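You operate a simulated robot arm through the tools that you are given. There is no shell and no other tool. Be economical: measure what you need, move in short steps, check, and stop when the job is done.

You are at the controls of a simulated robot arm. One attempt, no reset.

## Task
Top the white bin up to about the red line.
Fine: by the jog button alone; fan on before any powder runs and left on; pull the gate knob out and push it shut after.

It is judged by the outcome, as a careful person would: the job done as asked, and still so three seconds after it is handed in. It fails if anything else is knocked over, pushed out of place, dropped, spilled or broken.

## Robot
A 7-joint arm with a two-finger parallel gripper on a trunk, on a base that drives. Base frame: it is fixed to the floor where the robot stands at the start and does not move with it; the origin is under the middle of the robot, x ahead of it, y to its left, z up. Readings come in mm, degrees, newtons and seconds.
With the tool pointing down near the work surface it reaches from about 100 to 740 mm from the robot's upright axis, wherever it stands. Its first joint turns from -17.0 to 126.0 degrees. Places, roughly: dolly brake pedal [700, -300, 100]; green feed button [700, 100, 800]; orange drawer lever [700, 100, 600]; tipping table [900, 200, 400]; tipping table dial [700, -100, 800]; tipping table fan switch [700, 0, 800]; white gate knob [700, 400, 700]; white jog button [700, -100, 600]. Payload 1.57 kg.
The tool frame sits at the grasp point between the pads (the TCP): z along the fingers, y along the line on which they close. The tips reach 30 mm beyond it. The gripper opens to 80 mm. The fingers are 17 mm wide and 12 mm thick; the gripper's body (40 by 82 mm) begins 80 mm behind the TCP.
Orientation is told as [roll, pitch, yaw] about the base's x, y, z axes, in that order, counted from this pose: with the fingers straight down and closing along the base's y, the tool's x points along the base's -x, its y along +y and its z along -z.

## Interface
- The arm moves only by the tool drive_tool. Its argument "rows" is a list that holds one entry, the list of rows, each a list of 7 numbers: the shift along the tool's x, y, z in cm, then the turn, a rotation vector about the tool's x, y, z in rad, then the opening in per cent of the stroke, from 0 (shut) to 100 (fully open). In form: [[[x, y, z, wx, wy, wz, gripper], ...]]. A call has 1 to 10 rows; each row shifts and turns the commanded pose from where the row before left it, along the tool's axes as they then stand. A row lasts 0.2 s, in which the tool goes at most 50 mm and 8.6 degrees; a call with a longer step from one row to the next is refused whole, and so is a gripper value outside its range. Where a pose cannot be reached the arm comes as near as it can. A force on the tool above 90 N (or 10 N above the force at the start of the call, whichever is more), or a blocked arm, ends the call early, and 0.2 s more pass. Each finger travels about 45 mm/s and halts on what it meets, pressing with about 43 N; the grip force reading is that of the motor and also rises with nothing between the fingers. The clock runs only during rows and for 0.2 s after the last one: add rows that do not move to give the fingers time. The reply holds the time, the measured pose of the TCP, the force on the tool along the base axes, the opening and the grip force, in the units named above and with some noise, with the torque about the TCP (base axes, N m) and any sound that the robot's microphone picked up.
- Cameras (640 x 400 px; columns grow to the right, rows downward): "scene" is now at [16.4, -223.4, 1075.1]; the picture's right is [0.17, -0.99, -0.01], its down [-0.55, -0.09, -0.83] and it looks along [0.82, 0.15, -0.56] (base axes); focal length 248 px, centre (320, 200). "wrist" rides on the gripper at [72, -7, -122] in the tool frame; the picture's right is [0.09, 1.00, 0.00], its down [-0.84, 0.08, -0.54] and it looks along [-0.54, 0.05, 0.84] (tool axes); focal length 238 px, centre (320, 200).
- get_image(camera): a new picture of that camera. No time passes.
- lift_body(by): slides the trunk up (or, below 0, down) by that many mm; the arm and the scene camera ride with it, the base frame stays. It gives what a move gives, with no picture.
- steer(legs): drives the robot by 1 to 6 legs, each [ahead, left, turn to the left] in mm, mm and degrees, along the robot's own axes; the way and the turn of a leg run together, so that a leg with both is an arc; at most 1500 mm and 180 degrees a leg. The arm and the cameras ride along, it lands a little off, and it stops where it bumps. It gives what a move gives.
- pan_tilt(pan, tilt): turns the head with the scene camera to pan (to the left, within 109 degrees either way) and tilt (down, from -29 to 69), counted from straight ahead of the robot. It gives what a move gives.
- probe_pixels(camera, pixels): for up to 12 pixels [column, row] of the newest picture of that camera ("zoom" is the newest enlarged one), the place [x, y, z] in the base frame of the surface seen there, good to about 2 mm. No time passes.
- zoom(camera, box): a new picture of the part [left, top, right, bottom] of that camera's present view, enlarged. No time passes.
- hand_in(): hands the job in; it is judged then, once.

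Go step by step. Measure first, check grasps and placings, and put right what went wrong. The budget is 80 turns and 60 pictures, counting those below and the enlarged ones. Unless the task says otherwise, let go and move clear before handing in, and close with one line.

The tools are called by a JSON object that holds its "op" and its "data". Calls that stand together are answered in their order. drive_tool: Moves the arm, as the interface text tells. Its arguments: {"type":"object","properties":{"rows":{"type":"array","items":{"type":"array","items":{"type":"array","items":{"type":"number"}}}}},"required":["rows"]} The other tools are called the same way: lift_body (by) slides the trunk up or down; steer (legs) drives the base; pan_tilt (pan, tilt) turns the head that bears the scene camera; get_image (camera) takes a picture; probe_pixels (camera, pixels) gives the place of the surface under pixels of a picture; zoom (camera, box) takes an enlarged picture of a part of a camera's view; hand_in () hands the job in.

At the start:

```text
time: 0.0
ee_pos: [544.2, 139.9, 947.5]
tool_rot: [0.2, 0.7, -2.3]
ft_force: [-0.4, -0.3, -0.1]
torque: [0.01, 0.01, -0.01]
grip_width: 80.2
grasp_force: 0.1
trunk travel left (down, up): [-450.0, 340.0]
robot x, y, heading: [0.7, 0.6, 0.1]
head pan, tilt: [9.8, 33.5]
```

scene: 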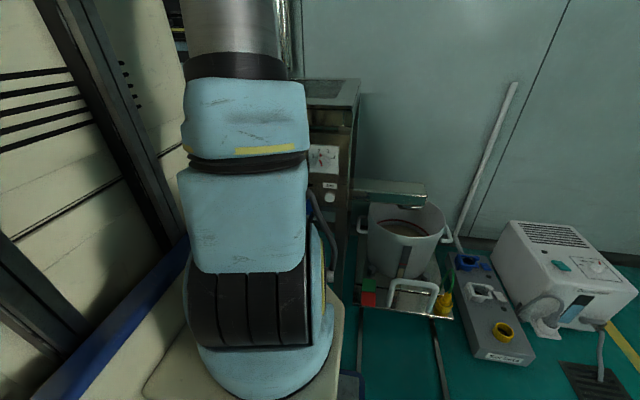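
wrist: 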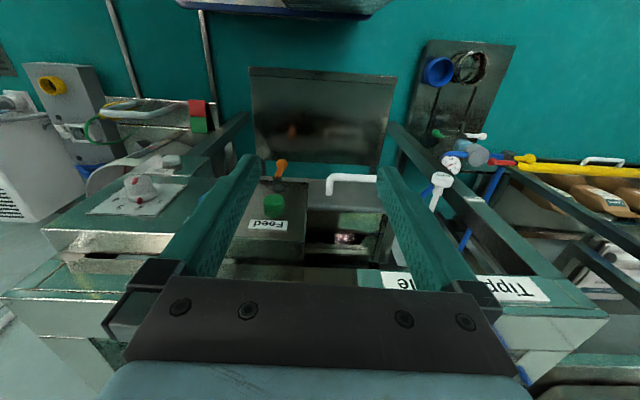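

The arm hides much of the tipping table in the scene view; the white bin is at about (400,240) and the wrist view shows the Feed button, dial and other parts. I'll zoom in on both.

{"op": "zoom", "data": {"camera": "scene", "box": [290, 70, 470, 330]}}

{"op": "zoom", "data": {"camera": "wrist", "box": [0, 30, 320, 230]}}

{"op": "zoom", "data": {"camera": "wrist", "box": [300, 30, 620, 330]}}

```text
1.54 times, centred on (380, 200) of scene
```

zoom: 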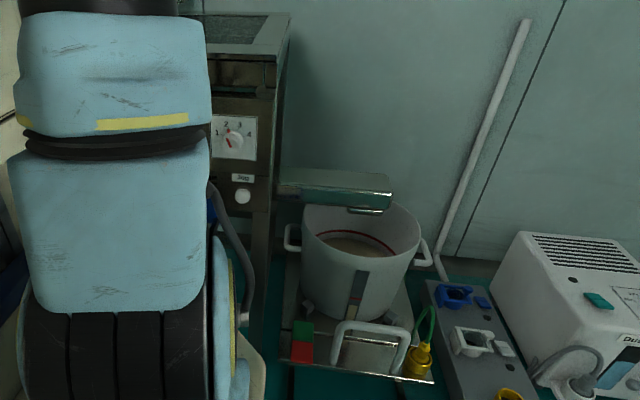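

```text
2.00 times, centred on (160, 130) of wrist
```

zoom: 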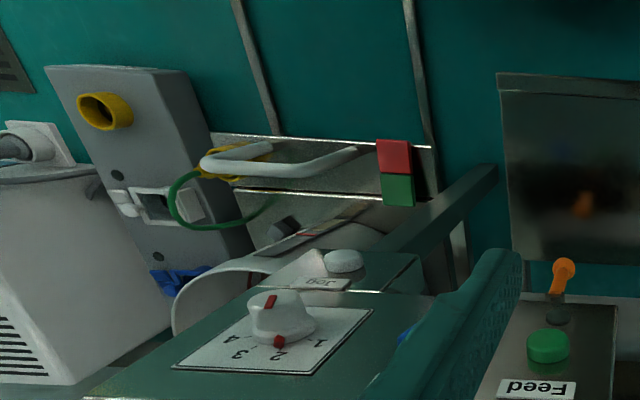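

```text
1.33 times, centred on (460, 180) of wrist
```

zoom: 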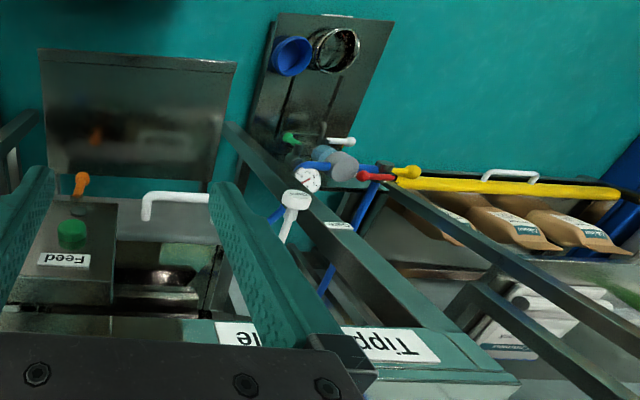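

The wrist picture is upside down relative to the panel: its top is the floor. I'll probe the parts visible in it: dial, jog, feed, lever, white handle, white knob, gauge.

{"op": "probe_pixels", "data": {"camera": "wrist", "pixels": [[138, 188], [171, 160], [275, 205], [280, 168], [350, 180], [441, 180], [438, 198], [453, 162], [203, 165], [470, 158], [140, 210], [330, 110]]}}

{"op": "probe_pixels", "data": {"camera": "scene", "pixels": [[325, 158], [330, 197], [405, 225], [372, 218], [440, 215], [390, 190], [405, 285], [443, 305], [335, 90], [412, 265], [400, 234], [345, 170]]}}

```text
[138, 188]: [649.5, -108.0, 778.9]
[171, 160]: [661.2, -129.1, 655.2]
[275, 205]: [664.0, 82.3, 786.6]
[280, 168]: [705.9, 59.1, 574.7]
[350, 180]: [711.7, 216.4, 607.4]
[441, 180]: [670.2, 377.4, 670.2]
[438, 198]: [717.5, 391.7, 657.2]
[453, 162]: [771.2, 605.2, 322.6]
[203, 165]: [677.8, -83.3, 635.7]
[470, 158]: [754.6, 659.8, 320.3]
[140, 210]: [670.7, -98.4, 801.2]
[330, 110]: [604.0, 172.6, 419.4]
```

```text
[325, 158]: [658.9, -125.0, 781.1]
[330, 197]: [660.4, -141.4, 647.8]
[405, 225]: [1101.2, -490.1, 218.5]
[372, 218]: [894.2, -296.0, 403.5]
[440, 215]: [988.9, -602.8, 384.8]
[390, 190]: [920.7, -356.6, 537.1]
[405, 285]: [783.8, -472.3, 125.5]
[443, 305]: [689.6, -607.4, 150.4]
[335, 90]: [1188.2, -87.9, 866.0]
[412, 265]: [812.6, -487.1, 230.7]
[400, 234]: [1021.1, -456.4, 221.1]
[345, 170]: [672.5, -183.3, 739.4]
```

The front panel stands near x≈675 facing the robot, with jog at about (660,-138,650) and the bin at about (950,-450). I'll turn the fingers to point forward (+x) and shift left to clear the scene view.

{"op": "drive_tool", "data": {"rows": [[[1.5, 2, 0, 0, -0.149, 0, 100], [1.5, 2, 0, 0, -0.149, 0, 100], [1.5, 2, 0, 0, -0.149, 0, 100], [1, 2, -1, 0, -0.149, 0, 100], [0, 2, -1, 0, -0.149, 0, 80], [0, 2, -1, 0, -0.149, 0, 60], [0, 2, -1, 0, -0.149, 0, 40], [0, 2, 0, 0, -0.149, 0, 20], [0, 2, 0, 0, -0.149, 0, 0], [0, 2, 0, 0, -0.149, 0, 0]]]}}

{"op": "get_image", "data": {"camera": "scene"}}

```text
time: 0.6
ee_pos: [595.1, 86.4, 933.7]
tool_rot: [-1.4, -15.9, -17.9]
ft_force: [-0.4, 0.1, 0.5]
torque: [0.0, -0.02, 0.01]
grip_width: 80.1
grasp_force: 0.0
trunk travel left (down, up): [-450.0, 340.0]
robot x, y, heading: [-2.6, -2.8, 0.2]
head pan, tilt: [9.8, 33.5]
stopped in row 3: the arm was blocked; the commanded pose is now the measured one
```

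```text
54 pictures are left
```

scene: 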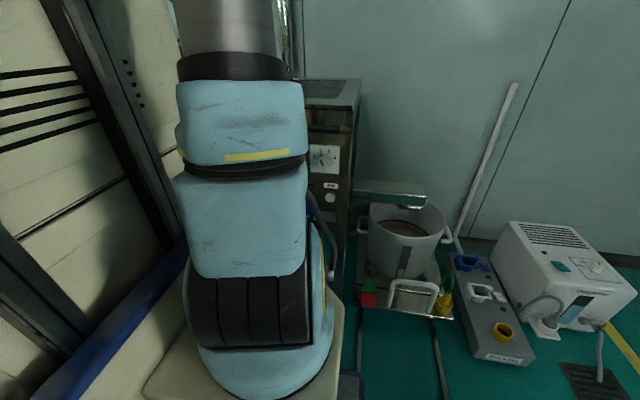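

The arm was blocked early and the tool yawed to −18°, so something limits it. I'll look around with the head and the wrist before moving again.

{"op": "pan_tilt", "data": {"pan": 50, "tilt": 30}}

{"op": "get_image", "data": {"camera": "scene"}}

{"op": "get_image", "data": {"camera": "wrist"}}

```text
time: 1.7
ee_pos: [594.5, 84.3, 932.1]
tool_rot: [-1.8, -15.8, -17.7]
ft_force: [-0.2, 0.3, -1.2]
torque: [0.01, -0.03, -0.03]
grip_width: 80.1
grasp_force: 0.1
trunk travel left (down, up): [-450.0, 340.0]
robot x, y, heading: [-2.6, -2.5, 0.2]
head pan, tilt: [50.0, 30.0]
```

```text
53 pictures are left
```

scene: 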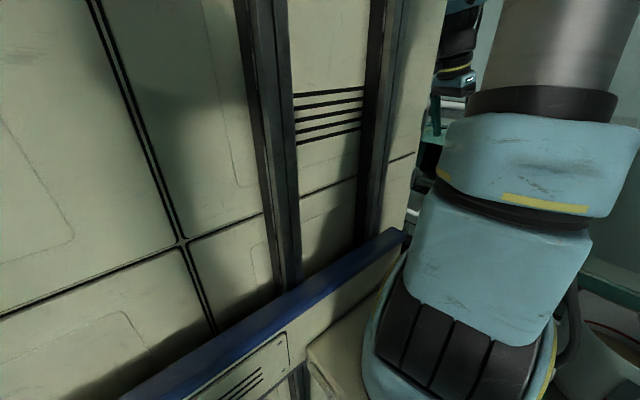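

```text
52 pictures are left
```

wrist: 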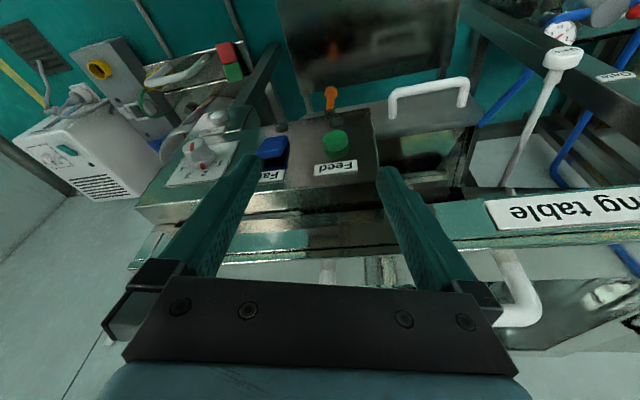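

The wrist view shows the blue Fan rocker (272,150), Feed (337,140), orange lever, drawer handle, and the white gate knob on a stick (565,60). I'll probe these and gently test the arm by taking the yaw out again.

{"op": "probe_pixels", "data": {"camera": "wrist", "pixels": [[272, 147], [262, 155], [284, 145], [272, 175], [337, 140], [331, 97], [565, 58], [548, 100], [512, 185], [218, 120], [430, 92], [600, 75]]}}

{"op": "drive_tool", "data": {"rows": [[[0, 0, 0, 0, 0, -0.1, 100], [0, 0, 0, 0, 0, -0.1, 100], [0, 0, 0, 0, 0, -0.1, 100]]]}}

```text
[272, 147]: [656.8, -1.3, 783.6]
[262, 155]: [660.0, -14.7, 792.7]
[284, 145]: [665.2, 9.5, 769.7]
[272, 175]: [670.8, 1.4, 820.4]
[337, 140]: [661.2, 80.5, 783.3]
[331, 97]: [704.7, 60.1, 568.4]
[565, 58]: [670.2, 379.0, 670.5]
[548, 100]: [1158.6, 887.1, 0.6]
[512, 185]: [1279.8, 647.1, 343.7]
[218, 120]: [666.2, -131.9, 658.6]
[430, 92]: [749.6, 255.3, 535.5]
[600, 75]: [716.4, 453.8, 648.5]
```

```text
time: 2.5
ee_pos: [592.4, 85.5, 933.3]
tool_rot: [-6.6, -14.4, 0.4]
ft_force: [-0.3, -0.3, 0.5]
torque: [-0.01, 0.01, -0.03]
grip_width: 79.8
grasp_force: 0.0
trunk travel left (down, up): [-450.0, 340.0]
robot x, y, heading: [1.6, 0.9, -0.2]
head pan, tilt: [50.0, 30.0]
```

Yaw is restored and the fan rocker sits at about (657,0,784). Next I'll pitch only, in small steps, to test where the blockage comes from.

{"op": "drive_tool", "data": {"rows": [[[0, 0, 0, 0, -0.1, 0, 100], [0, 0, 0, 0, -0.1, 0, 100], [0, 0, 0, 0, -0.1, 0, 100], [0, 0, 0, 0, -0.1, 0, 100], [0, 0, 0, 0, 0, 0, 50]]]}}

```text
time: 3.6
ee_pos: [626.8, 19.7, 935.8]
tool_rot: [-7.1, -37.5, -6.5]
ft_force: [-0.2, 0.2, -0.7]
torque: [-0.02, 0.04, 0.02]
grip_width: 53.8
grasp_force: 0.5
trunk travel left (down, up): [-450.0, 340.0]
robot x, y, heading: [3.9, 1.4, 0.2]
head pan, tilt: [50.0, 30.0]
stopped in row 5: the arm was blocked; the commanded pose is now the measured one
```

The TCP drifts forward and to the right as it pitches, so the arm is too folded for a forward-pointing tool here. I'd like to back the base up, so first I'll check what is behind.

{"op": "pan_tilt", "data": {"pan": -109, "tilt": 35}}

{"op": "get_image", "data": {"camera": "scene"}}

{"op": "pan_tilt", "data": {"pan": -20, "tilt": 40}}

{"op": "get_image", "data": {"camera": "scene"}}

```text
time: 6.1
ee_pos: [625.6, 17.1, 935.2]
tool_rot: [-7.6, -37.4, -6.3]
ft_force: [0.8, -0.1, 0.2]
torque: [-0.02, 0.0, 0.02]
grip_width: 40.1
grasp_force: 0.1
trunk travel left (down, up): [-450.0, 340.0]
robot x, y, heading: [-1.1, -0.2, -0.1]
head pan, tilt: [-108.9, 35.0]
```

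```text
51 pictures are left
```

scene: 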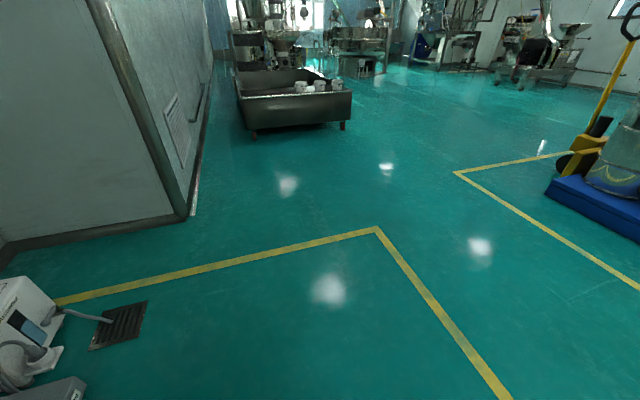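

```text
time: 7.7
ee_pos: [624.4, 17.6, 935.3]
tool_rot: [-7.6, -37.6, -6.2]
ft_force: [-0.2, -0.8, 0.3]
torque: [0.02, 0.03, 0.0]
grip_width: 39.9
grasp_force: 0.0
trunk travel left (down, up): [-450.0, 340.0]
robot x, y, heading: [-1.6, -0.2, 0.0]
head pan, tilt: [-20.0, 40.0]
```

```text
50 pictures are left
```

scene: 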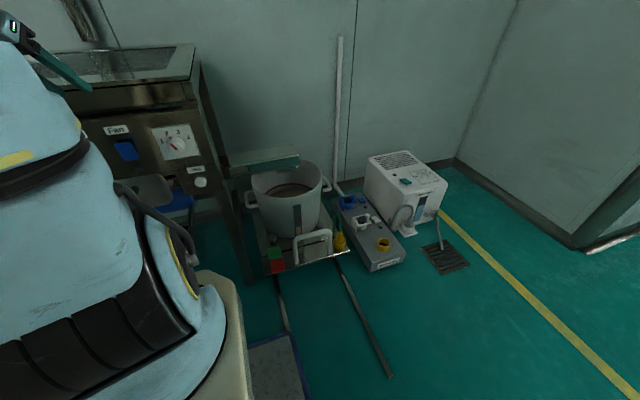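

The floor behind the robot is free. The bin stands under the spout on its dolly, with fan, dial and jog on the panel. I'll back up 220 mm to give the arm room.

{"op": "steer", "data": {"legs": [[-220, 0, 0]]}}

{"op": "drive_tool", "data": {"rows": [[[0, 1, 0, 0, -0.1, 0, 50], [0, 1, 0, 0, -0.1, 0, 20], [-2, 1, 2, 0, -0.1, 0, 0], [-2, 1, 2, 0, -0.1, 0, 0], [-2, 1, 2, 0, -0.1, 0, 0], [-2, 1, 2, 0, -0.1, 0, 0], [0, 0, 2, 0, -0.1, 0, 0], [0, 0, 2, 0, -0.1, 0, 0]]]}}

```text
time: 9.4
ee_pos: [401.4, 18.7, 936.5]
tool_rot: [-7.4, -37.6, -6.1]
ft_force: [0.8, -0.6, 0.8]
torque: [0.01, -0.01, 0.02]
grip_width: 39.9
grasp_force: 0.1
trunk travel left (down, up): [-450.0, 340.0]
robot x, y, heading: [-223.1, -0.4, -0.1]
head pan, tilt: [-20.0, 40.0]
```

```text
time: 11.2
ee_pos: [556.5, 54.2, 946.3]
tool_rot: [-45.6, -81.4, 34.7]
ft_force: [-1.2, 0.5, 0.5]
torque: [0.0, 0.01, 0.0]
grip_width: 0.0
grasp_force: 21.0
trunk travel left (down, up): [-450.0, 340.0]
robot x, y, heading: [-221.2, 0.6, 0.3]
head pan, tilt: [-20.0, 40.0]
```

The forward pitch worked after backing up. I'll trim the orientation to a clean +x and then look at the panel from the scene camera.

{"op": "drive_tool", "data": {"rows": [[[0, 0, 0, -0.094, -0.057, 0.048, 0], [0, 0, 0, -0.094, -0.057, 0.048, 0], [0, 0, 0, 0, 0, 0, 0]]]}}

{"op": "pan_tilt", "data": {"pan": 5, "tilt": 30}}

{"op": "get_image", "data": {"camera": "scene"}}

{"op": "get_image", "data": {"camera": "wrist"}}

```text
time: 12.0
ee_pos: [554.8, 53.7, 947.3]
tool_rot: [-1.6, -89.9, 1.5]
ft_force: [0.3, 0.4, -0.5]
torque: [0.0, 0.01, 0.02]
grip_width: 0.0
grasp_force: 21.4
trunk travel left (down, up): [-450.0, 340.0]
robot x, y, heading: [-224.9, 2.4, 0.3]
head pan, tilt: [-20.0, 40.0]
```

```text
time: 12.9
ee_pos: [554.9, 54.5, 947.6]
tool_rot: [-20.8, -89.8, 20.5]
ft_force: [0.0, -0.5, 0.1]
torque: [0.01, -0.01, -0.01]
grip_width: 0.0
grasp_force: 21.3
trunk travel left (down, up): [-450.0, 340.0]
robot x, y, heading: [-224.2, -3.1, 0.2]
head pan, tilt: [5.0, 30.0]
```

```text
49 pictures are left
```

scene: 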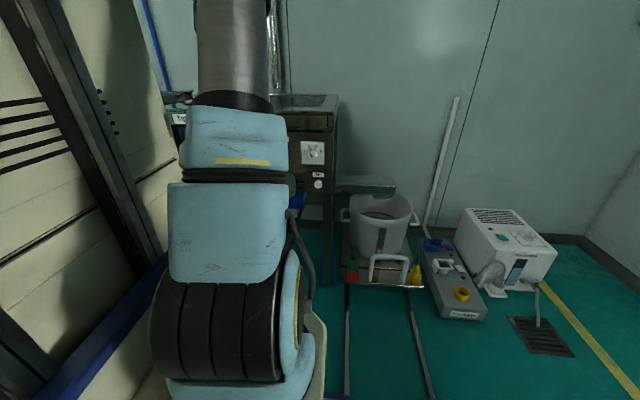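

```text
48 pictures are left
```

wrist: 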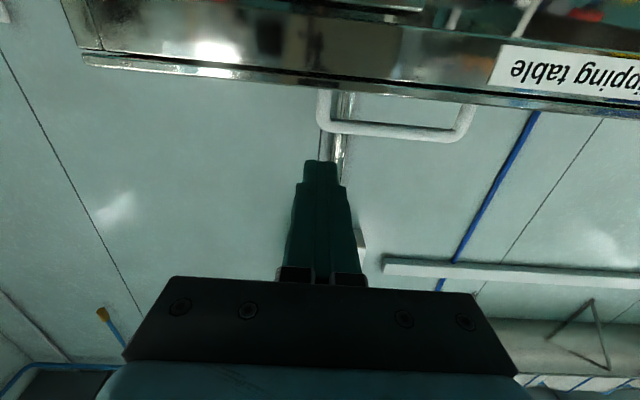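

The tool now points along +x with the fingers shut. I'll lower it in front of the fan switch (y≈0, z≈790, staying at x≈555) to see the rocker.

{"op": "drive_tool", "data": {"rows": [[[2.5, -0.8, 0, 0, 0, 0, 0], [2.5, -0.8, 0, 0, 0, 0, 0], [2.5, -0.8, 0, 0, 0, 0, 0], [2.5, -0.8, 0, 0, 0, 0, 0], [2.5, -0.8, 0, 0, 0, 0, 0], [2.5, -0.8, 0, 0, 0, 0, 0], [1, -0.6, 0, 0, 0, 0, 0], [0, 0, 0, 0, 0, 0, 0]]]}}

{"op": "get_image", "data": {"camera": "wrist"}}

```text
time: 14.7
ee_pos: [553.0, -0.1, 788.1]
tool_rot: [-21.7, -89.9, 21.4]
ft_force: [0.3, 0.9, 0.2]
torque: [0.01, -0.03, 0.01]
grip_width: 0.0
grasp_force: 20.9
trunk travel left (down, up): [-450.0, 340.0]
robot x, y, heading: [-221.7, 3.3, 0.0]
head pan, tilt: [5.0, 30.0]
```

```text
47 pictures are left
```

wrist: 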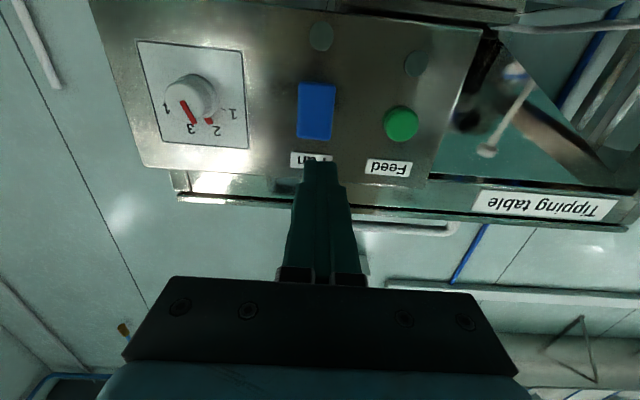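

The rocker is at (317,112), with lamp-like discs at (320,37) and (415,63). I'll zoom in and probe the rocker's top and bottom edges.

{"op": "zoom", "data": {"camera": "wrist", "box": [240, 10, 440, 180]}}

{"op": "probe_pixels", "data": {"camera": "wrist", "pixels": [[316, 87], [316, 95], [316, 105], [316, 115], [316, 125], [316, 136], [320, 37], [401, 124], [415, 63], [270, 110], [196, 95], [191, 110]]}}

```text
2.35 times, centred on (340, 95) of wrist
```

zoom: 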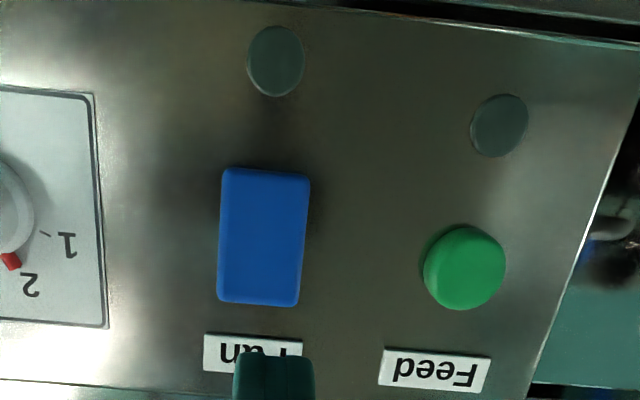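

```text
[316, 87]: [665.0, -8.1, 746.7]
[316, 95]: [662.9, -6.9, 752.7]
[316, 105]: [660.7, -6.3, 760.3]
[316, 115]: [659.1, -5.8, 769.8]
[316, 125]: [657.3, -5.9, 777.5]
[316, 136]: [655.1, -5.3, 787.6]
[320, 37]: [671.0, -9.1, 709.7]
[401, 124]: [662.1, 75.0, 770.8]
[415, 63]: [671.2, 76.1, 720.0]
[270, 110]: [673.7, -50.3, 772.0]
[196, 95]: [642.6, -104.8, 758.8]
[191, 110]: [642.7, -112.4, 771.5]
```

The rocker's top edge stands out (x 655) and its bottom is pressed in (665), so off; pressing the top should switch it on. I'll approach and press at z≈784, y≈-6.

{"op": "drive_tool", "data": {"rows": [[[0.4, -0.6, 2, 0, 0, 0, 0], [0, 0, 2, 0, 0, 0, 0], [0, 0, 2, 0, 0, 0, 0], [0, 0, 0.5, 0, 0, 0, 0], [0, 0, 0.5, 0, 0, 0, 0], [0, 0, 0.4, 0, 0, 0, 0], [0, 0, 0.4, 0, 0, 0, 0], [0, 0, 0.4, 0, 0, 0, 0], [0, 0, 0.3, 0, 0, 0, 0]]]}}

{"op": "drive_tool", "data": {"rows": [[[0, 0, -2, 0, 0, 0, 0], [0, 0, -3, 0, 0, 0, 0], [0, 0, -3, 0, 0, 0, 0], [0, 0, -1, 0, 0, 0, 0]]]}}

{"op": "zoom", "data": {"camera": "wrist", "box": [200, 0, 440, 190]}}

```text
time: 16.6
ee_pos: [630.7, -4.9, 784.9]
tool_rot: [-40.9, -89.9, 40.3]
ft_force: [-41.4, -4.9, 17.7]
torque: [-0.01, -0.22, -0.19]
grip_width: 0.0
grasp_force: 21.3
trunk travel left (down, up): [-450.0, 340.0]
robot x, y, heading: [-228.2, -0.8, 0.2]
head pan, tilt: [5.0, 30.0]
heard: click
stopped in row 9: the force on the tool passed its limit at 100 N (the readings are from after the stop); the commanded pose is now the measured one
```

```text
time: 17.6
ee_pos: [543.0, -2.9, 782.0]
tool_rot: [-13.6, -89.7, 13.1]
ft_force: [0.5, 0.3, -0.3]
torque: [0.0, 0.0, -0.02]
grip_width: 0.1
grasp_force: 21.3
trunk travel left (down, up): [-450.0, 340.0]
robot x, y, heading: [-222.3, -2.7, 0.2]
head pan, tilt: [5.0, 30.0]
```

```text
2.11 times, centred on (320, 95) of wrist
```

zoom: 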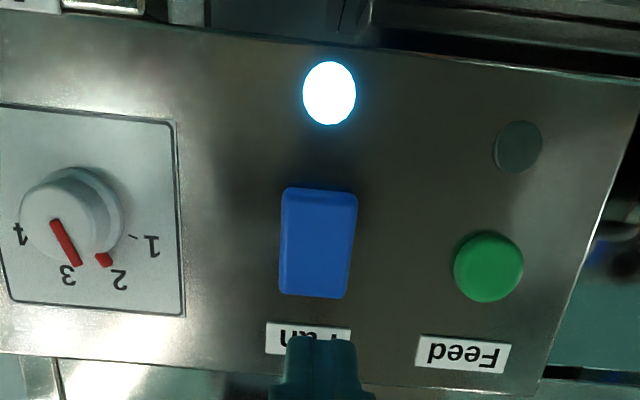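

The fan lamp is lit. Next is the gate knob, around (670,378,670): I'll back off, move left in front of it and look.

{"op": "drive_tool", "data": {"rows": [[[0, 2, -3, 0, 0, 0, 0], [0, 4, -2, 0, 0, 0, 0], [0, 4, 0, 0, 0, 0, 0], [0, 4, 0, 0, 0, 0, 0], [1.5, 4, 0, 0, 0, 0, 0], [1.5, 4, 0, 0, 0, 0, 0], [1.5, 4, 0, 0, 0, 0, 0], [1.5, 4, 0, 0, 0, 0, 20], [1.5, 4, 0, 0, 0, 0, 60], [1, 4, 0, 0, 0, 0, 100]]]}}

{"op": "get_image", "data": {"camera": "wrist"}}

```text
time: 19.8
ee_pos: [501.5, 309.0, 726.2]
tool_rot: [-11.1, -89.4, 10.6]
ft_force: [-0.4, 0.3, -0.4]
torque: [0.0, 0.0, 0.0]
grip_width: 63.9
grasp_force: 0.0
out of reach, approached as far as the arm can: row 9, 10
trunk travel left (down, up): [-450.0, 340.0]
robot x, y, heading: [-224.1, -0.1, 0.2]
head pan, tilt: [5.0, 30.0]
```

```text
44 pictures are left
```

wrist: 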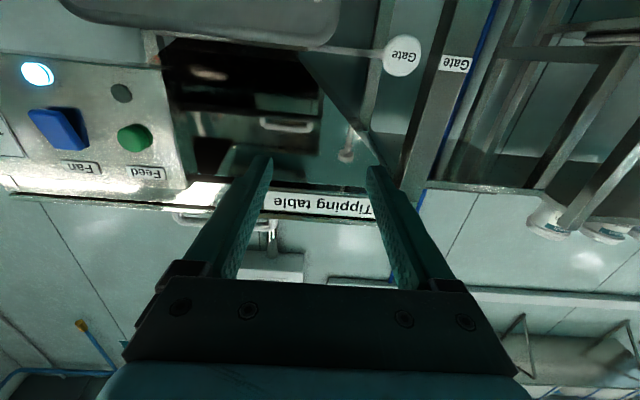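

The knob labelled "Gate" is at (402,55), with a rod running to the right under the hopper, so it may pull toward +y. I'll zoom and probe to get the rod's direction.

{"op": "zoom", "data": {"camera": "wrist", "box": [250, 0, 500, 160]}}

{"op": "probe_pixels", "data": {"camera": "wrist", "pixels": [[402, 55], [388, 55], [416, 55], [402, 38], [402, 72], [375, 53], [350, 51], [320, 49], [455, 64], [425, 100], [310, 200], [205, 190]]}}

```text
2.50 times, centred on (375, 80) of wrist
```

zoom: 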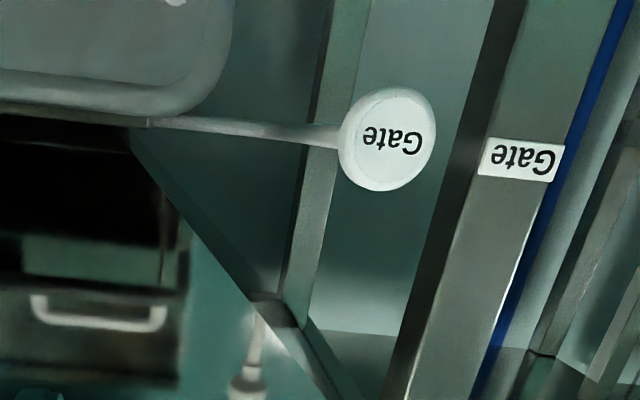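

```text
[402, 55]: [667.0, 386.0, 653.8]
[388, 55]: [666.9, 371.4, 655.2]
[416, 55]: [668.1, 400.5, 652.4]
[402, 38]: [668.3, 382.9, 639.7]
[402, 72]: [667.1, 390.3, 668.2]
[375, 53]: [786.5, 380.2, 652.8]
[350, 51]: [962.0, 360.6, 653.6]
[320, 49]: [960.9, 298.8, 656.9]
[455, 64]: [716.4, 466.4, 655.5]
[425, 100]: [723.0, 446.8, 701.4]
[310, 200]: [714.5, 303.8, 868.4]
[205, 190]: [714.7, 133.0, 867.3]
```

The rod runs straight back (+x), so the knob pulls toward −x; its face is at (667,386,654), about 30 mm across. It is out of reach from here, so I'll look left with the wrist camera before driving the base that way.

{"op": "drive_tool", "data": {"rows": [[[-2, -2, 0, -0.14, 0, 0, 100], [-2, -2, 0, -0.14, 0, 0, 100], [-2, -2, 0, -0.14, 0, 0, 100], [0, 0, 0, -0.14, 0, 0, 100], [0, 0, 0, -0.14, 0, 0, 100], [0, 0, 0, -0.14, 0, 0, 100], [0, 0, 0, 0, 0.14, 0, 100], [0, 0, 0, 0, 0.14, 0, 100], [0, 0, 0, 0, 0.14, 0, 100]]]}}

{"op": "get_image", "data": {"camera": "wrist"}}

```text
time: 21.8
ee_pos: [497.4, 267.2, 778.6]
tool_rot: [0.1, -65.0, 18.9]
ft_force: [0.0, -0.4, -1.8]
torque: [0.01, -0.01, 0.02]
grip_width: 79.9
grasp_force: 0.0
out of reach, approached as far as the arm can: row 3, 4, 5, 6
trunk travel left (down, up): [-450.0, 340.0]
robot x, y, heading: [-223.5, 1.4, -0.1]
head pan, tilt: [5.0, 30.0]
```

```text
42 pictures are left
```

wrist: 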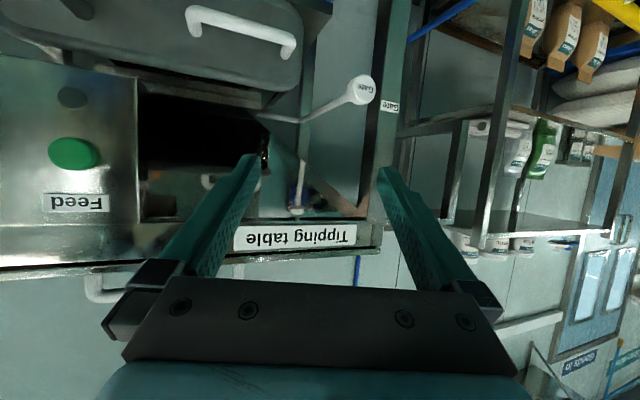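

A shelf rack stands to the left. I'll probe how near it comes.

{"op": "probe_pixels", "data": {"camera": "wrist", "pixels": [[625, 10], [595, 45], [570, 30], [630, 180], [540, 140], [500, 120], [600, 230], [460, 200], [485, 110], [632, 60]]}}

```text
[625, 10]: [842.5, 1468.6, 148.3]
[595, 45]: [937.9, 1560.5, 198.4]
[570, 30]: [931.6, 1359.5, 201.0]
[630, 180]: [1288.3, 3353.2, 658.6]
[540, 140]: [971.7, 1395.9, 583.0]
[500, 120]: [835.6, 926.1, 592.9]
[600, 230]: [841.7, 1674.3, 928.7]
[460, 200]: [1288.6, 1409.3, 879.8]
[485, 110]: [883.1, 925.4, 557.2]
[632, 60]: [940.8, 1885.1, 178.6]
```

Everything on the left lies beyond x≈830, so driving sideways is safe. I'll steer left 300 mm and re-square the tool.

{"op": "steer", "data": {"legs": [[0, 300, 0]]}}

{"op": "drive_tool", "data": {"rows": [[[1.5, -3, 0, 0.1, -0.14, 0, 100], [1.5, -3, 0, 0.1, -0.14, 0, 70], [1.5, -3, 0, 0.1, -0.14, 0, 70], [2, -3, 0, 0, 0, 0, 70], [2, -3, 0, 0, 0, 0, 70], [1, -1, 0, 0, 0, 0, 70]]]}}

{"op": "get_image", "data": {"camera": "wrist"}}

```text
time: 23.8
ee_pos: [491.8, 573.0, 779.5]
tool_rot: [0.2, -65.3, 19.3]
ft_force: [0.9, -0.1, 0.1]
torque: [-0.01, 0.01, -0.04]
grip_width: 79.7
grasp_force: 0.0
trunk travel left (down, up): [-450.0, 340.0]
robot x, y, heading: [-228.7, 296.1, 0.8]
head pan, tilt: [5.0, 30.0]
```

```text
refused: row 1 steps farther than a row can; nothing moved
```

```text
41 pictures are left
```

wrist: 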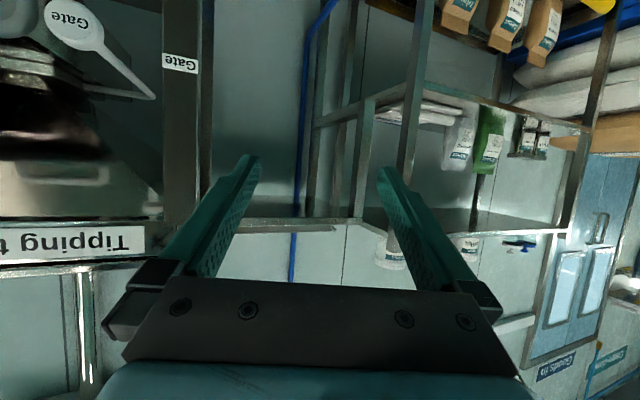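

The row was refused for its combined turn. I'll split it: rotate first, then shift in front of the knob.

{"op": "drive_tool", "data": {"rows": [[[0, 0, 0, 0.085, -0.11, 0, 70], [0, 0, 0, 0.085, -0.11, 0, 70], [0, 0, 0, 0.085, -0.11, 0, 70], [0, 0, 0, 0.077, -0.1, 0, 70], [2.5, -3.5, 0, 0, 0, 0, 70], [2.5, -3.5, 0, 0, 0, 0, 70], [2.5, -3.5, 0, 0, 0, 0, 70], [2.5, -3.5, 0, 0, 0, 0, 70], [2, -3.5, 0, 0, 0, 0, 70], [0, 0, 0, 0, 0, 0, 70]]]}}

{"op": "get_image", "data": {"camera": "wrist"}}

```text
time: 26.0
ee_pos: [498.2, 390.5, 674.4]
tool_rot: [-99.5, -86.0, 100.5]
ft_force: [-0.4, 0.5, 0.4]
torque: [-0.02, -0.01, -0.05]
grip_width: 55.9
grasp_force: 0.0
trunk travel left (down, up): [-450.0, 340.0]
robot x, y, heading: [-226.8, 298.9, 1.1]
head pan, tilt: [5.0, 30.0]
```

```text
40 pictures are left
```

wrist: 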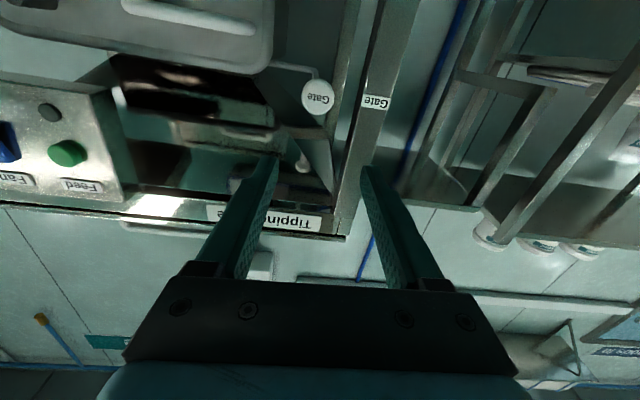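

The tool points almost exactly along +x with a 4° roll. I'll probe the knob at (317,97) again from here.

{"op": "probe_pixels", "data": {"camera": "wrist", "pixels": [[317, 97], [304, 97], [331, 97], [317, 81], [317, 112], [365, 130], [345, 97], [333, 76]]}}

```text
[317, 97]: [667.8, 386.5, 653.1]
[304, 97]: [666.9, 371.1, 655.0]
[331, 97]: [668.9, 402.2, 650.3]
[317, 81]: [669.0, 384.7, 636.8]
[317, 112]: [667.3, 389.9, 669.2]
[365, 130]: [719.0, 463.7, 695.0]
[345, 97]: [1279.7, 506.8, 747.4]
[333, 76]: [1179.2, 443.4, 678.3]
```

Knob centre (667,386.5,653), about 33 mm across. I'll align and approach to just short of it.

{"op": "drive_tool", "data": {"rows": [[[2.1, -0.4, 0, 0, 0, 0.069, 70], [0, 0, 3, 0, 0, 0, 70], [0, 0, 3, 0, 0, 0, 70], [0, 0, 3, 0, 0, 0, 70], [0, 0, 2, 0, 0, 0, 70], [0, 0, 0, 0, 0, 0, 70]]]}}

{"op": "get_image", "data": {"camera": "wrist"}}

```text
time: 27.4
ee_pos: [606.5, 387.3, 651.7]
tool_rot: [178.1, -89.4, -176.9]
ft_force: [0.3, -0.3, 0.5]
torque: [0.0, 0.02, 0.01]
grip_width: 56.2
grasp_force: 0.0
trunk travel left (down, up): [-450.0, 340.0]
robot x, y, heading: [-224.6, 300.9, 0.9]
head pan, tilt: [5.0, 30.0]
```

```text
39 pictures are left
```

wrist: 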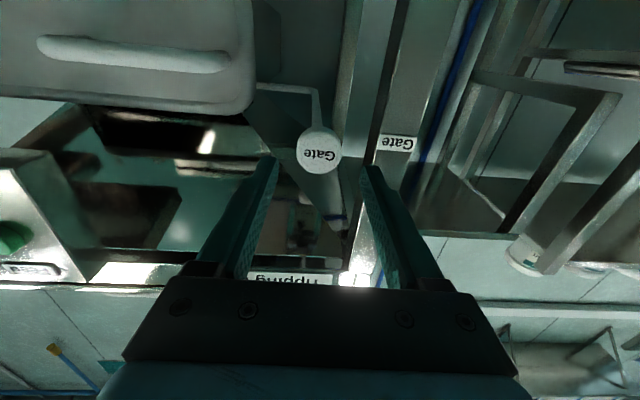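

The knob is centred between the fingers. I'll go forward 68 mm and close.

{"op": "drive_tool", "data": {"rows": [[[0, 0, 2.5, 0, 0, 0, 70], [0, 0, 2.5, 0, 0, 0, 70], [0, 0, 1.8, 0, 0, 0, 70], [0, 0, 0, 0, 0, 0, 30], [0, 0, 0, 0, 0, 0, 0], [0, 0, 0, 0, 0, 0, 0], [0, 0, 0, 0, 0, 0, 0]]]}}

{"op": "get_image", "data": {"camera": "wrist"}}

```text
time: 29.0
ee_pos: [675.3, 388.0, 651.6]
tool_rot: [178.2, -89.4, -177.0]
ft_force: [1.3, 1.9, -1.0]
torque: [-0.04, -0.01, 0.07]
grip_width: 37.6
grasp_force: 39.0
trunk travel left (down, up): [-450.0, 340.0]
robot x, y, heading: [-229.0, 295.2, 0.9]
head pan, tilt: [5.0, 30.0]
```

```text
38 pictures are left
```

wrist: 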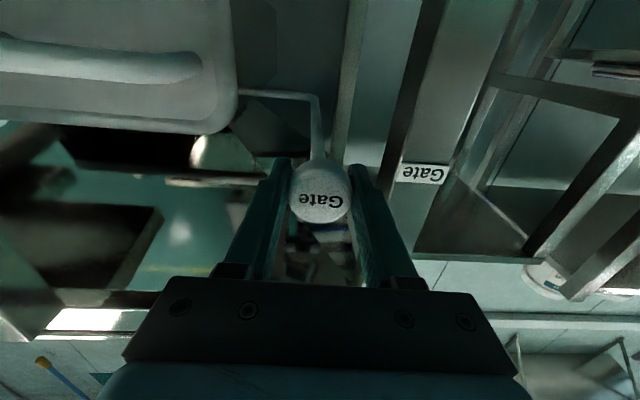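

The knob is gripped (37.6 mm, 39 N). I'll pull it out slowly toward −x.

{"op": "drive_tool", "data": {"rows": [[[0, 0, -1, 0, 0, 0, 0], [0, 0, -1, 0, 0, 0, 0], [0, 0, -1, 0, 0, 0, 0], [0, 0, -1, 0, 0, 0, 0], [0, 0, -1, 0, 0, 0, 0], [0, 0, 0, 0, 0, 0, 0]]]}}

{"op": "get_image", "data": {"camera": "wrist"}}

```text
time: 30.4
ee_pos: [624.8, 389.1, 652.5]
tool_rot: [175.0, -89.4, -173.8]
ft_force: [-1.1, 14.4, -6.2]
torque: [-0.01, -0.26, 0.22]
grip_width: 37.2
grasp_force: 43.4
trunk travel left (down, up): [-450.0, 340.0]
robot x, y, heading: [-226.0, 296.0, 0.9]
head pan, tilt: [5.0, 30.0]
```

```text
37 pictures are left
```

wrist: 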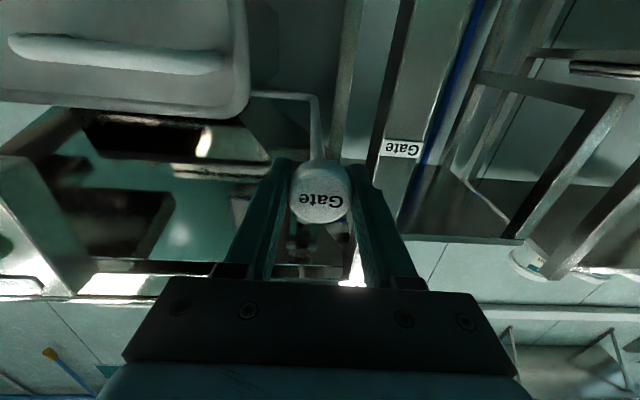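

The knob is following; 50 mm out with no end stop yet. I'll continue gently until it stops.

{"op": "drive_tool", "data": {"rows": [[[0, 0.1, -1, 0, 0, 0, 0], [0, 0, -1, 0, 0, 0, 0], [0, 0, -1, 0, 0, 0, 0], [0, 0, -1, 0, 0, 0, 0], [0, 0, -1, 0, 0, 0, 0], [0, 0, 0, 0, 0, 0, 0]]]}}

{"op": "get_image", "data": {"camera": "wrist"}}

```text
time: 31.8
ee_pos: [578.0, 389.0, 652.7]
tool_rot: [176.9, -89.0, -175.8]
ft_force: [34.4, 23.3, 6.5]
torque: [0.04, -0.2, 0.38]
grip_width: 37.5
grasp_force: 44.1
trunk travel left (down, up): [-450.0, 340.0]
robot x, y, heading: [-230.8, 299.8, 0.6]
head pan, tilt: [5.0, 30.0]
```

```text
36 pictures are left
```

wrist: 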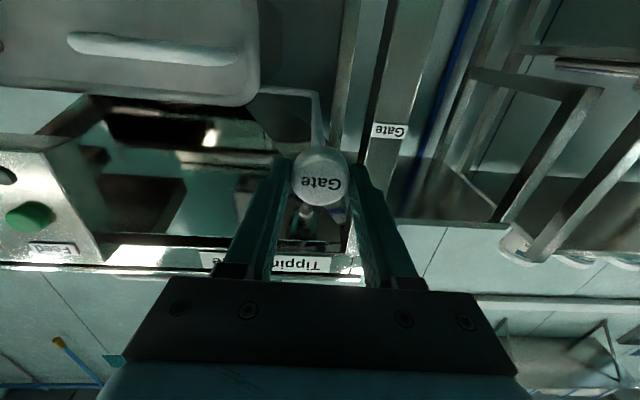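

Force along x rose to 34 N near 95 mm of travel, so this is the end stop. I'll release, back off and check that the knob stays out.

{"op": "drive_tool", "data": {"rows": [[[0, 0, 0, 0, 0, 0, 40], [0, 0, 0, 0, 0, 0, 80], [0, 0, 0, 0, 0, 0, 80], [0, 0, -2.5, 0, 0, 0, 80], [0, 0, -2.5, 0, 0, 0, 80], [0, 0, -2.5, 0, 0, 0, 80], [0, 0, -2.5, 0, 0, 0, 80]]]}}

{"op": "get_image", "data": {"camera": "wrist"}}

{"op": "zoom", "data": {"camera": "scene", "box": [320, 160, 480, 300]}}

```text
time: 33.4
ee_pos: [475.3, 384.2, 650.6]
tool_rot: [177.6, -89.4, -176.5]
ft_force: [0.1, -0.1, -0.1]
torque: [0.0, 0.01, -0.02]
grip_width: 64.2
grasp_force: 0.1
trunk travel left (down, up): [-450.0, 340.0]
robot x, y, heading: [-224.7, 294.7, 0.6]
head pan, tilt: [5.0, 30.0]
```

```text
35 pictures are left
```

wrist: 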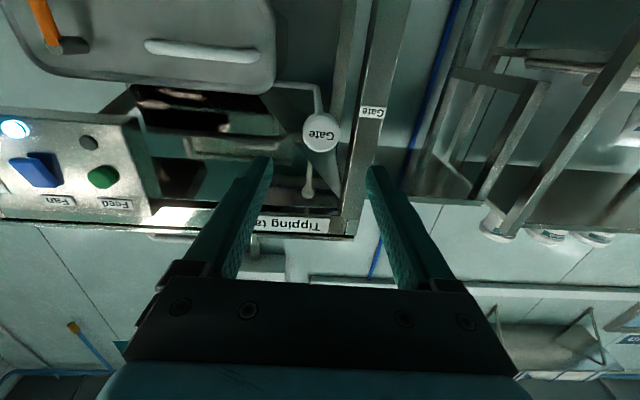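

```text
2.86 times, centred on (400, 230) of scene
```

zoom: 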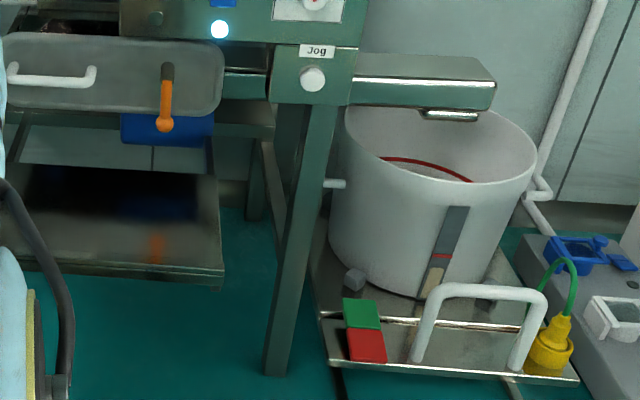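

The gate stays out, and the sight window on the bin shows powder (tan) below the red line. Now I'll drive right to reach the jog button, with the gripper shut.

{"op": "steer", "data": {"legs": [[0, -360, 0]]}}

{"op": "drive_tool", "data": {"rows": [[[0, -3.5, 0, 0, 0, 0, 0], [0, -3.5, 0, 0, 0, 0, 0], [0, -3.5, 0, 0, 0, 0, 0], [0, -3.5, 0, 0, 0, 0, 0], [0, 0, 0, 0, 0, 0, 0], [0, 0, 0, 0, 0, 0, 0]]]}}

{"op": "get_image", "data": {"camera": "wrist"}}

{"op": "get_image", "data": {"camera": "scene"}}

```text
time: 35.7
ee_pos: [480.6, 28.2, 650.6]
tool_rot: [177.6, -89.4, -176.2]
ft_force: [-0.3, -0.1, 0.0]
torque: [0.05, 0.03, 0.01]
grip_width: 63.9
grasp_force: 0.1
trunk travel left (down, up): [-450.0, 340.0]
robot x, y, heading: [-219.5, -66.2, 1.0]
head pan, tilt: [5.0, 30.0]
```

```text
time: 37.1
ee_pos: [477.7, -57.7, 661.1]
tool_rot: [-127.7, -89.3, 127.8]
ft_force: [0.4, 0.2, -0.2]
torque: [0.02, 0.01, -0.04]
grip_width: 0.0
grasp_force: 21.3
out of reach, approached as far as the arm can: row 3, 4
trunk travel left (down, up): [-450.0, 340.0]
robot x, y, heading: [-222.8, -61.2, 1.1]
head pan, tilt: [5.0, 30.0]
```

```text
33 pictures are left
```

wrist: 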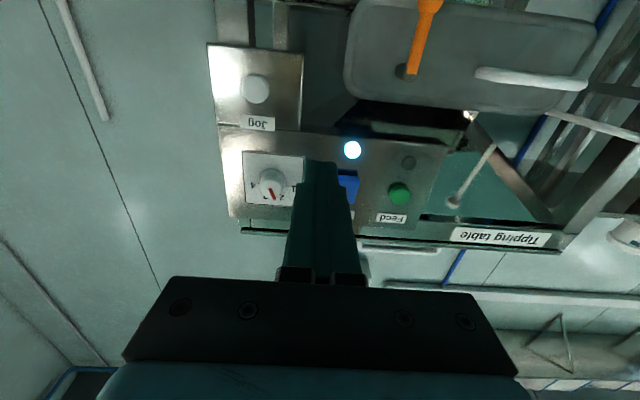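

```text
32 pictures are left
```

scene: 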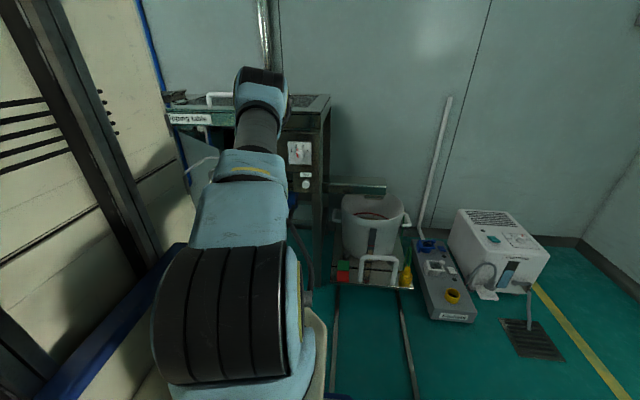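

The arm stops near y=-58 relative to this stance. I'll probe the jog button at (256,90) and drive further right.

{"op": "probe_pixels", "data": {"camera": "wrist", "pixels": [[256, 90], [243, 90], [268, 90], [256, 78], [256, 102], [280, 75], [270, 183], [615, 130]]}}

{"op": "steer", "data": {"legs": [[0, -95, 0]]}}

{"op": "get_image", "data": {"camera": "wrist"}}

{"op": "zoom", "data": {"camera": "scene", "box": [280, 150, 440, 290]}}

```text
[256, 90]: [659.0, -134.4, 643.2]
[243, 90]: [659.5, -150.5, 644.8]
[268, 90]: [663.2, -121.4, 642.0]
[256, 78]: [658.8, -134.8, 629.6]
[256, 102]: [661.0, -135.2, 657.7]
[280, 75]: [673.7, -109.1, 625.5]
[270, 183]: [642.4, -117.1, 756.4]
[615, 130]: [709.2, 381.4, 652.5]
```

```text
time: 38.2
ee_pos: [478.4, -153.2, 663.1]
tool_rot: [-127.9, -89.3, 128.0]
ft_force: [0.2, 0.2, -0.2]
torque: [-0.03, 0.01, 0.04]
grip_width: 0.1
grasp_force: 21.6
trunk travel left (down, up): [-450.0, 340.0]
robot x, y, heading: [-223.6, -155.6, 1.1]
head pan, tilt: [5.0, 30.0]
```

```text
31 pictures are left
```

wrist: 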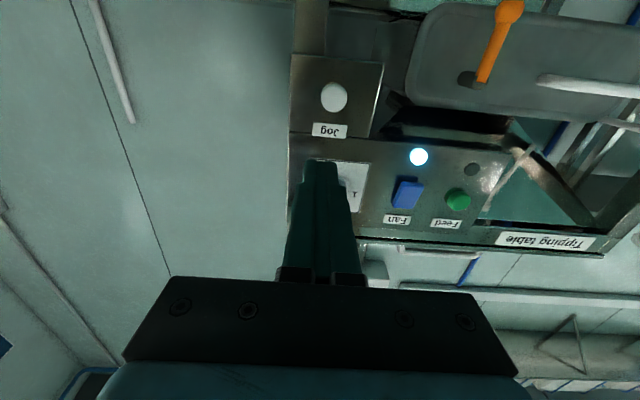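

```text
2.86 times, centred on (360, 220) of scene
```

zoom: 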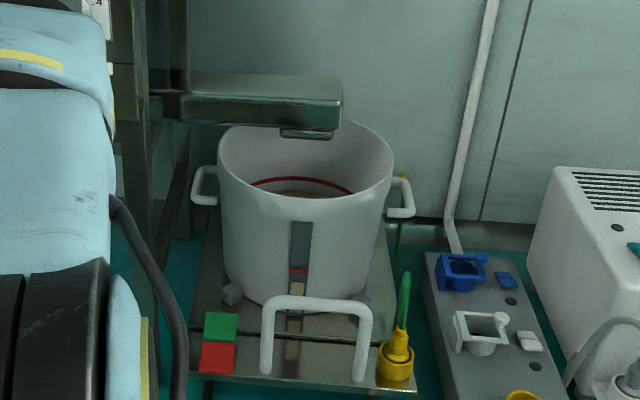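

The sight window is clear in the view: red line at about (298,271) of the zoom, powder top a bit below. I'll align in front of jog (y −135, z 643) and approach to ~10 mm short.

{"op": "drive_tool", "data": {"rows": [[[1.0, 0.9, 0, 0, 0, 0, 0], [1.0, 0.9, 2, 0, 0, 0, 0], [0, 0, 3, 0, 0, 0, 0], [0, 0, 3, 0, 0, 0, 0], [0, 0, 3, 0, 0, 0, 0], [0, 0, 2.5, 0, 0, 0, 0], [0, 0, 0, 0, 0, 0, 0]]]}}

{"op": "get_image", "data": {"camera": "wrist"}}

{"op": "zoom", "data": {"camera": "scene", "box": [310, 190, 400, 250]}}

```text
time: 39.8
ee_pos: [614.4, -134.6, 644.2]
tool_rot: [-124.0, -89.2, 123.9]
ft_force: [0.0, -0.2, 0.1]
torque: [0.03, 0.0, 0.03]
grip_width: 0.0
grasp_force: 21.4
trunk travel left (down, up): [-450.0, 340.0]
robot x, y, heading: [-220.0, -156.2, 1.0]
head pan, tilt: [5.0, 30.0]
```

```text
29 pictures are left
```

wrist: 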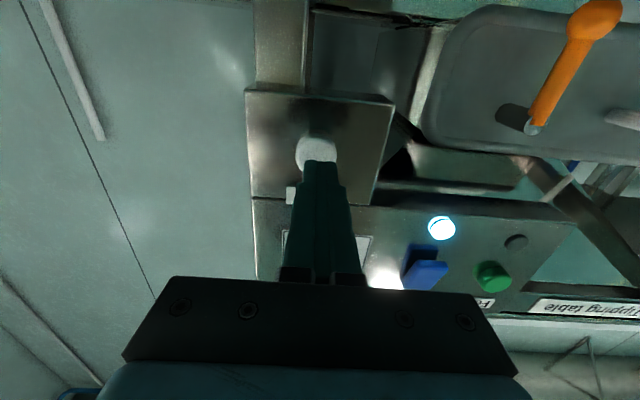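

```text
6.67 times, centred on (355, 220) of scene
```

zoom: 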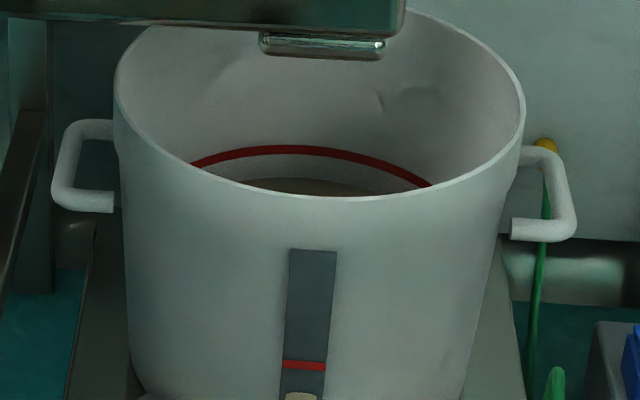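

Everything is aligned; the powder shows below the red inner ring. I'll give a first short press of jog and retreat a little.

{"op": "drive_tool", "data": {"rows": [[[0, 0, 1.2, 0, 0, 0, 0], [0, 0, 0.4, 0, 0, 0, 0], [0, 0, 0.4, 0, 0, 0, 0], [0, 0, 0, 0, 0, 0, 0], [0, 0, -1, 0, 0, 0, 0]]]}}

{"op": "zoom", "data": {"camera": "scene", "box": [310, 200, 400, 260]}}

```text
time: 41.0
ee_pos: [623.0, -133.8, 643.4]
tool_rot: [-127.0, -89.3, 127.1]
ft_force: [0.1, 0.7, -0.2]
torque: [0.02, 0.0, 0.01]
grip_width: 0.1
grasp_force: 21.3
trunk travel left (down, up): [-450.0, 340.0]
robot x, y, heading: [-218.3, -159.3, 1.3]
head pan, tilt: [5.0, 30.0]
heard: click
```

```text
6.67 times, centred on (355, 230) of scene
```

zoom: 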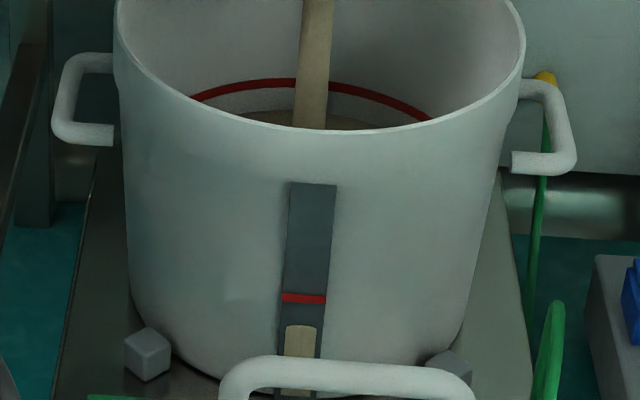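

Powder is falling; the level mark is at about 326 and the line at 298 in the zoom. I'll check that it stops on release.

{"op": "drive_tool", "data": {"rows": [[[0, 0, 0, 0, 0, 0, 0]]]}}

{"op": "zoom", "data": {"camera": "scene", "box": [310, 200, 400, 260]}}

```text
time: 41.4
ee_pos: [623.8, -133.7, 643.7]
tool_rot: [-125.3, -89.2, 125.5]
ft_force: [-0.4, -0.6, 0.4]
torque: [-0.01, 0.03, 0.03]
grip_width: 0.0
grasp_force: 21.6
trunk travel left (down, up): [-450.0, 340.0]
robot x, y, heading: [-218.5, -157.6, 1.1]
head pan, tilt: [5.0, 30.0]
```

```text
6.67 times, centred on (355, 230) of scene
```

zoom: 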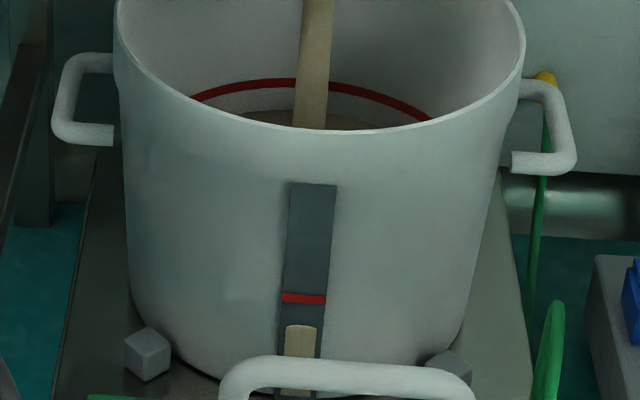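

The stream is still there 0.4 s later, perhaps a run-on. I'll wait a bit more and look again.

{"op": "drive_tool", "data": {"rows": [[[0, 0, 0, 0, 0, 0, 0], [0, 0, 0, 0, 0, 0, 0]]]}}

{"op": "zoom", "data": {"camera": "scene", "box": [310, 200, 400, 260]}}

```text
time: 42.0
ee_pos: [622.9, -133.4, 642.5]
tool_rot: [-124.5, -89.4, 124.6]
ft_force: [0.2, -0.2, -0.5]
torque: [-0.04, -0.01, 0.0]
grip_width: 0.0
grasp_force: 21.3
trunk travel left (down, up): [-450.0, 340.0]
robot x, y, heading: [-221.4, -157.5, 1.2]
head pan, tilt: [5.0, 30.0]
```

```text
6.67 times, centred on (355, 230) of scene
```

zoom: 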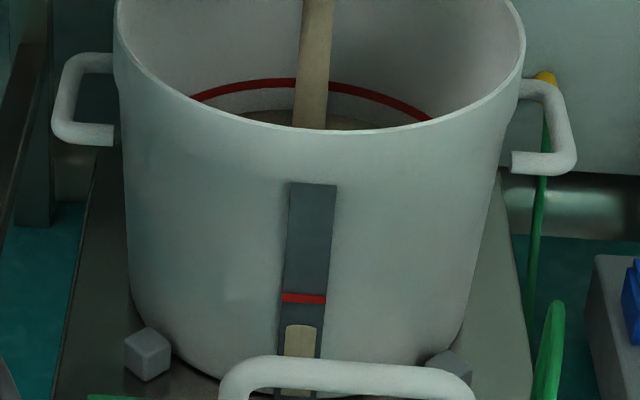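

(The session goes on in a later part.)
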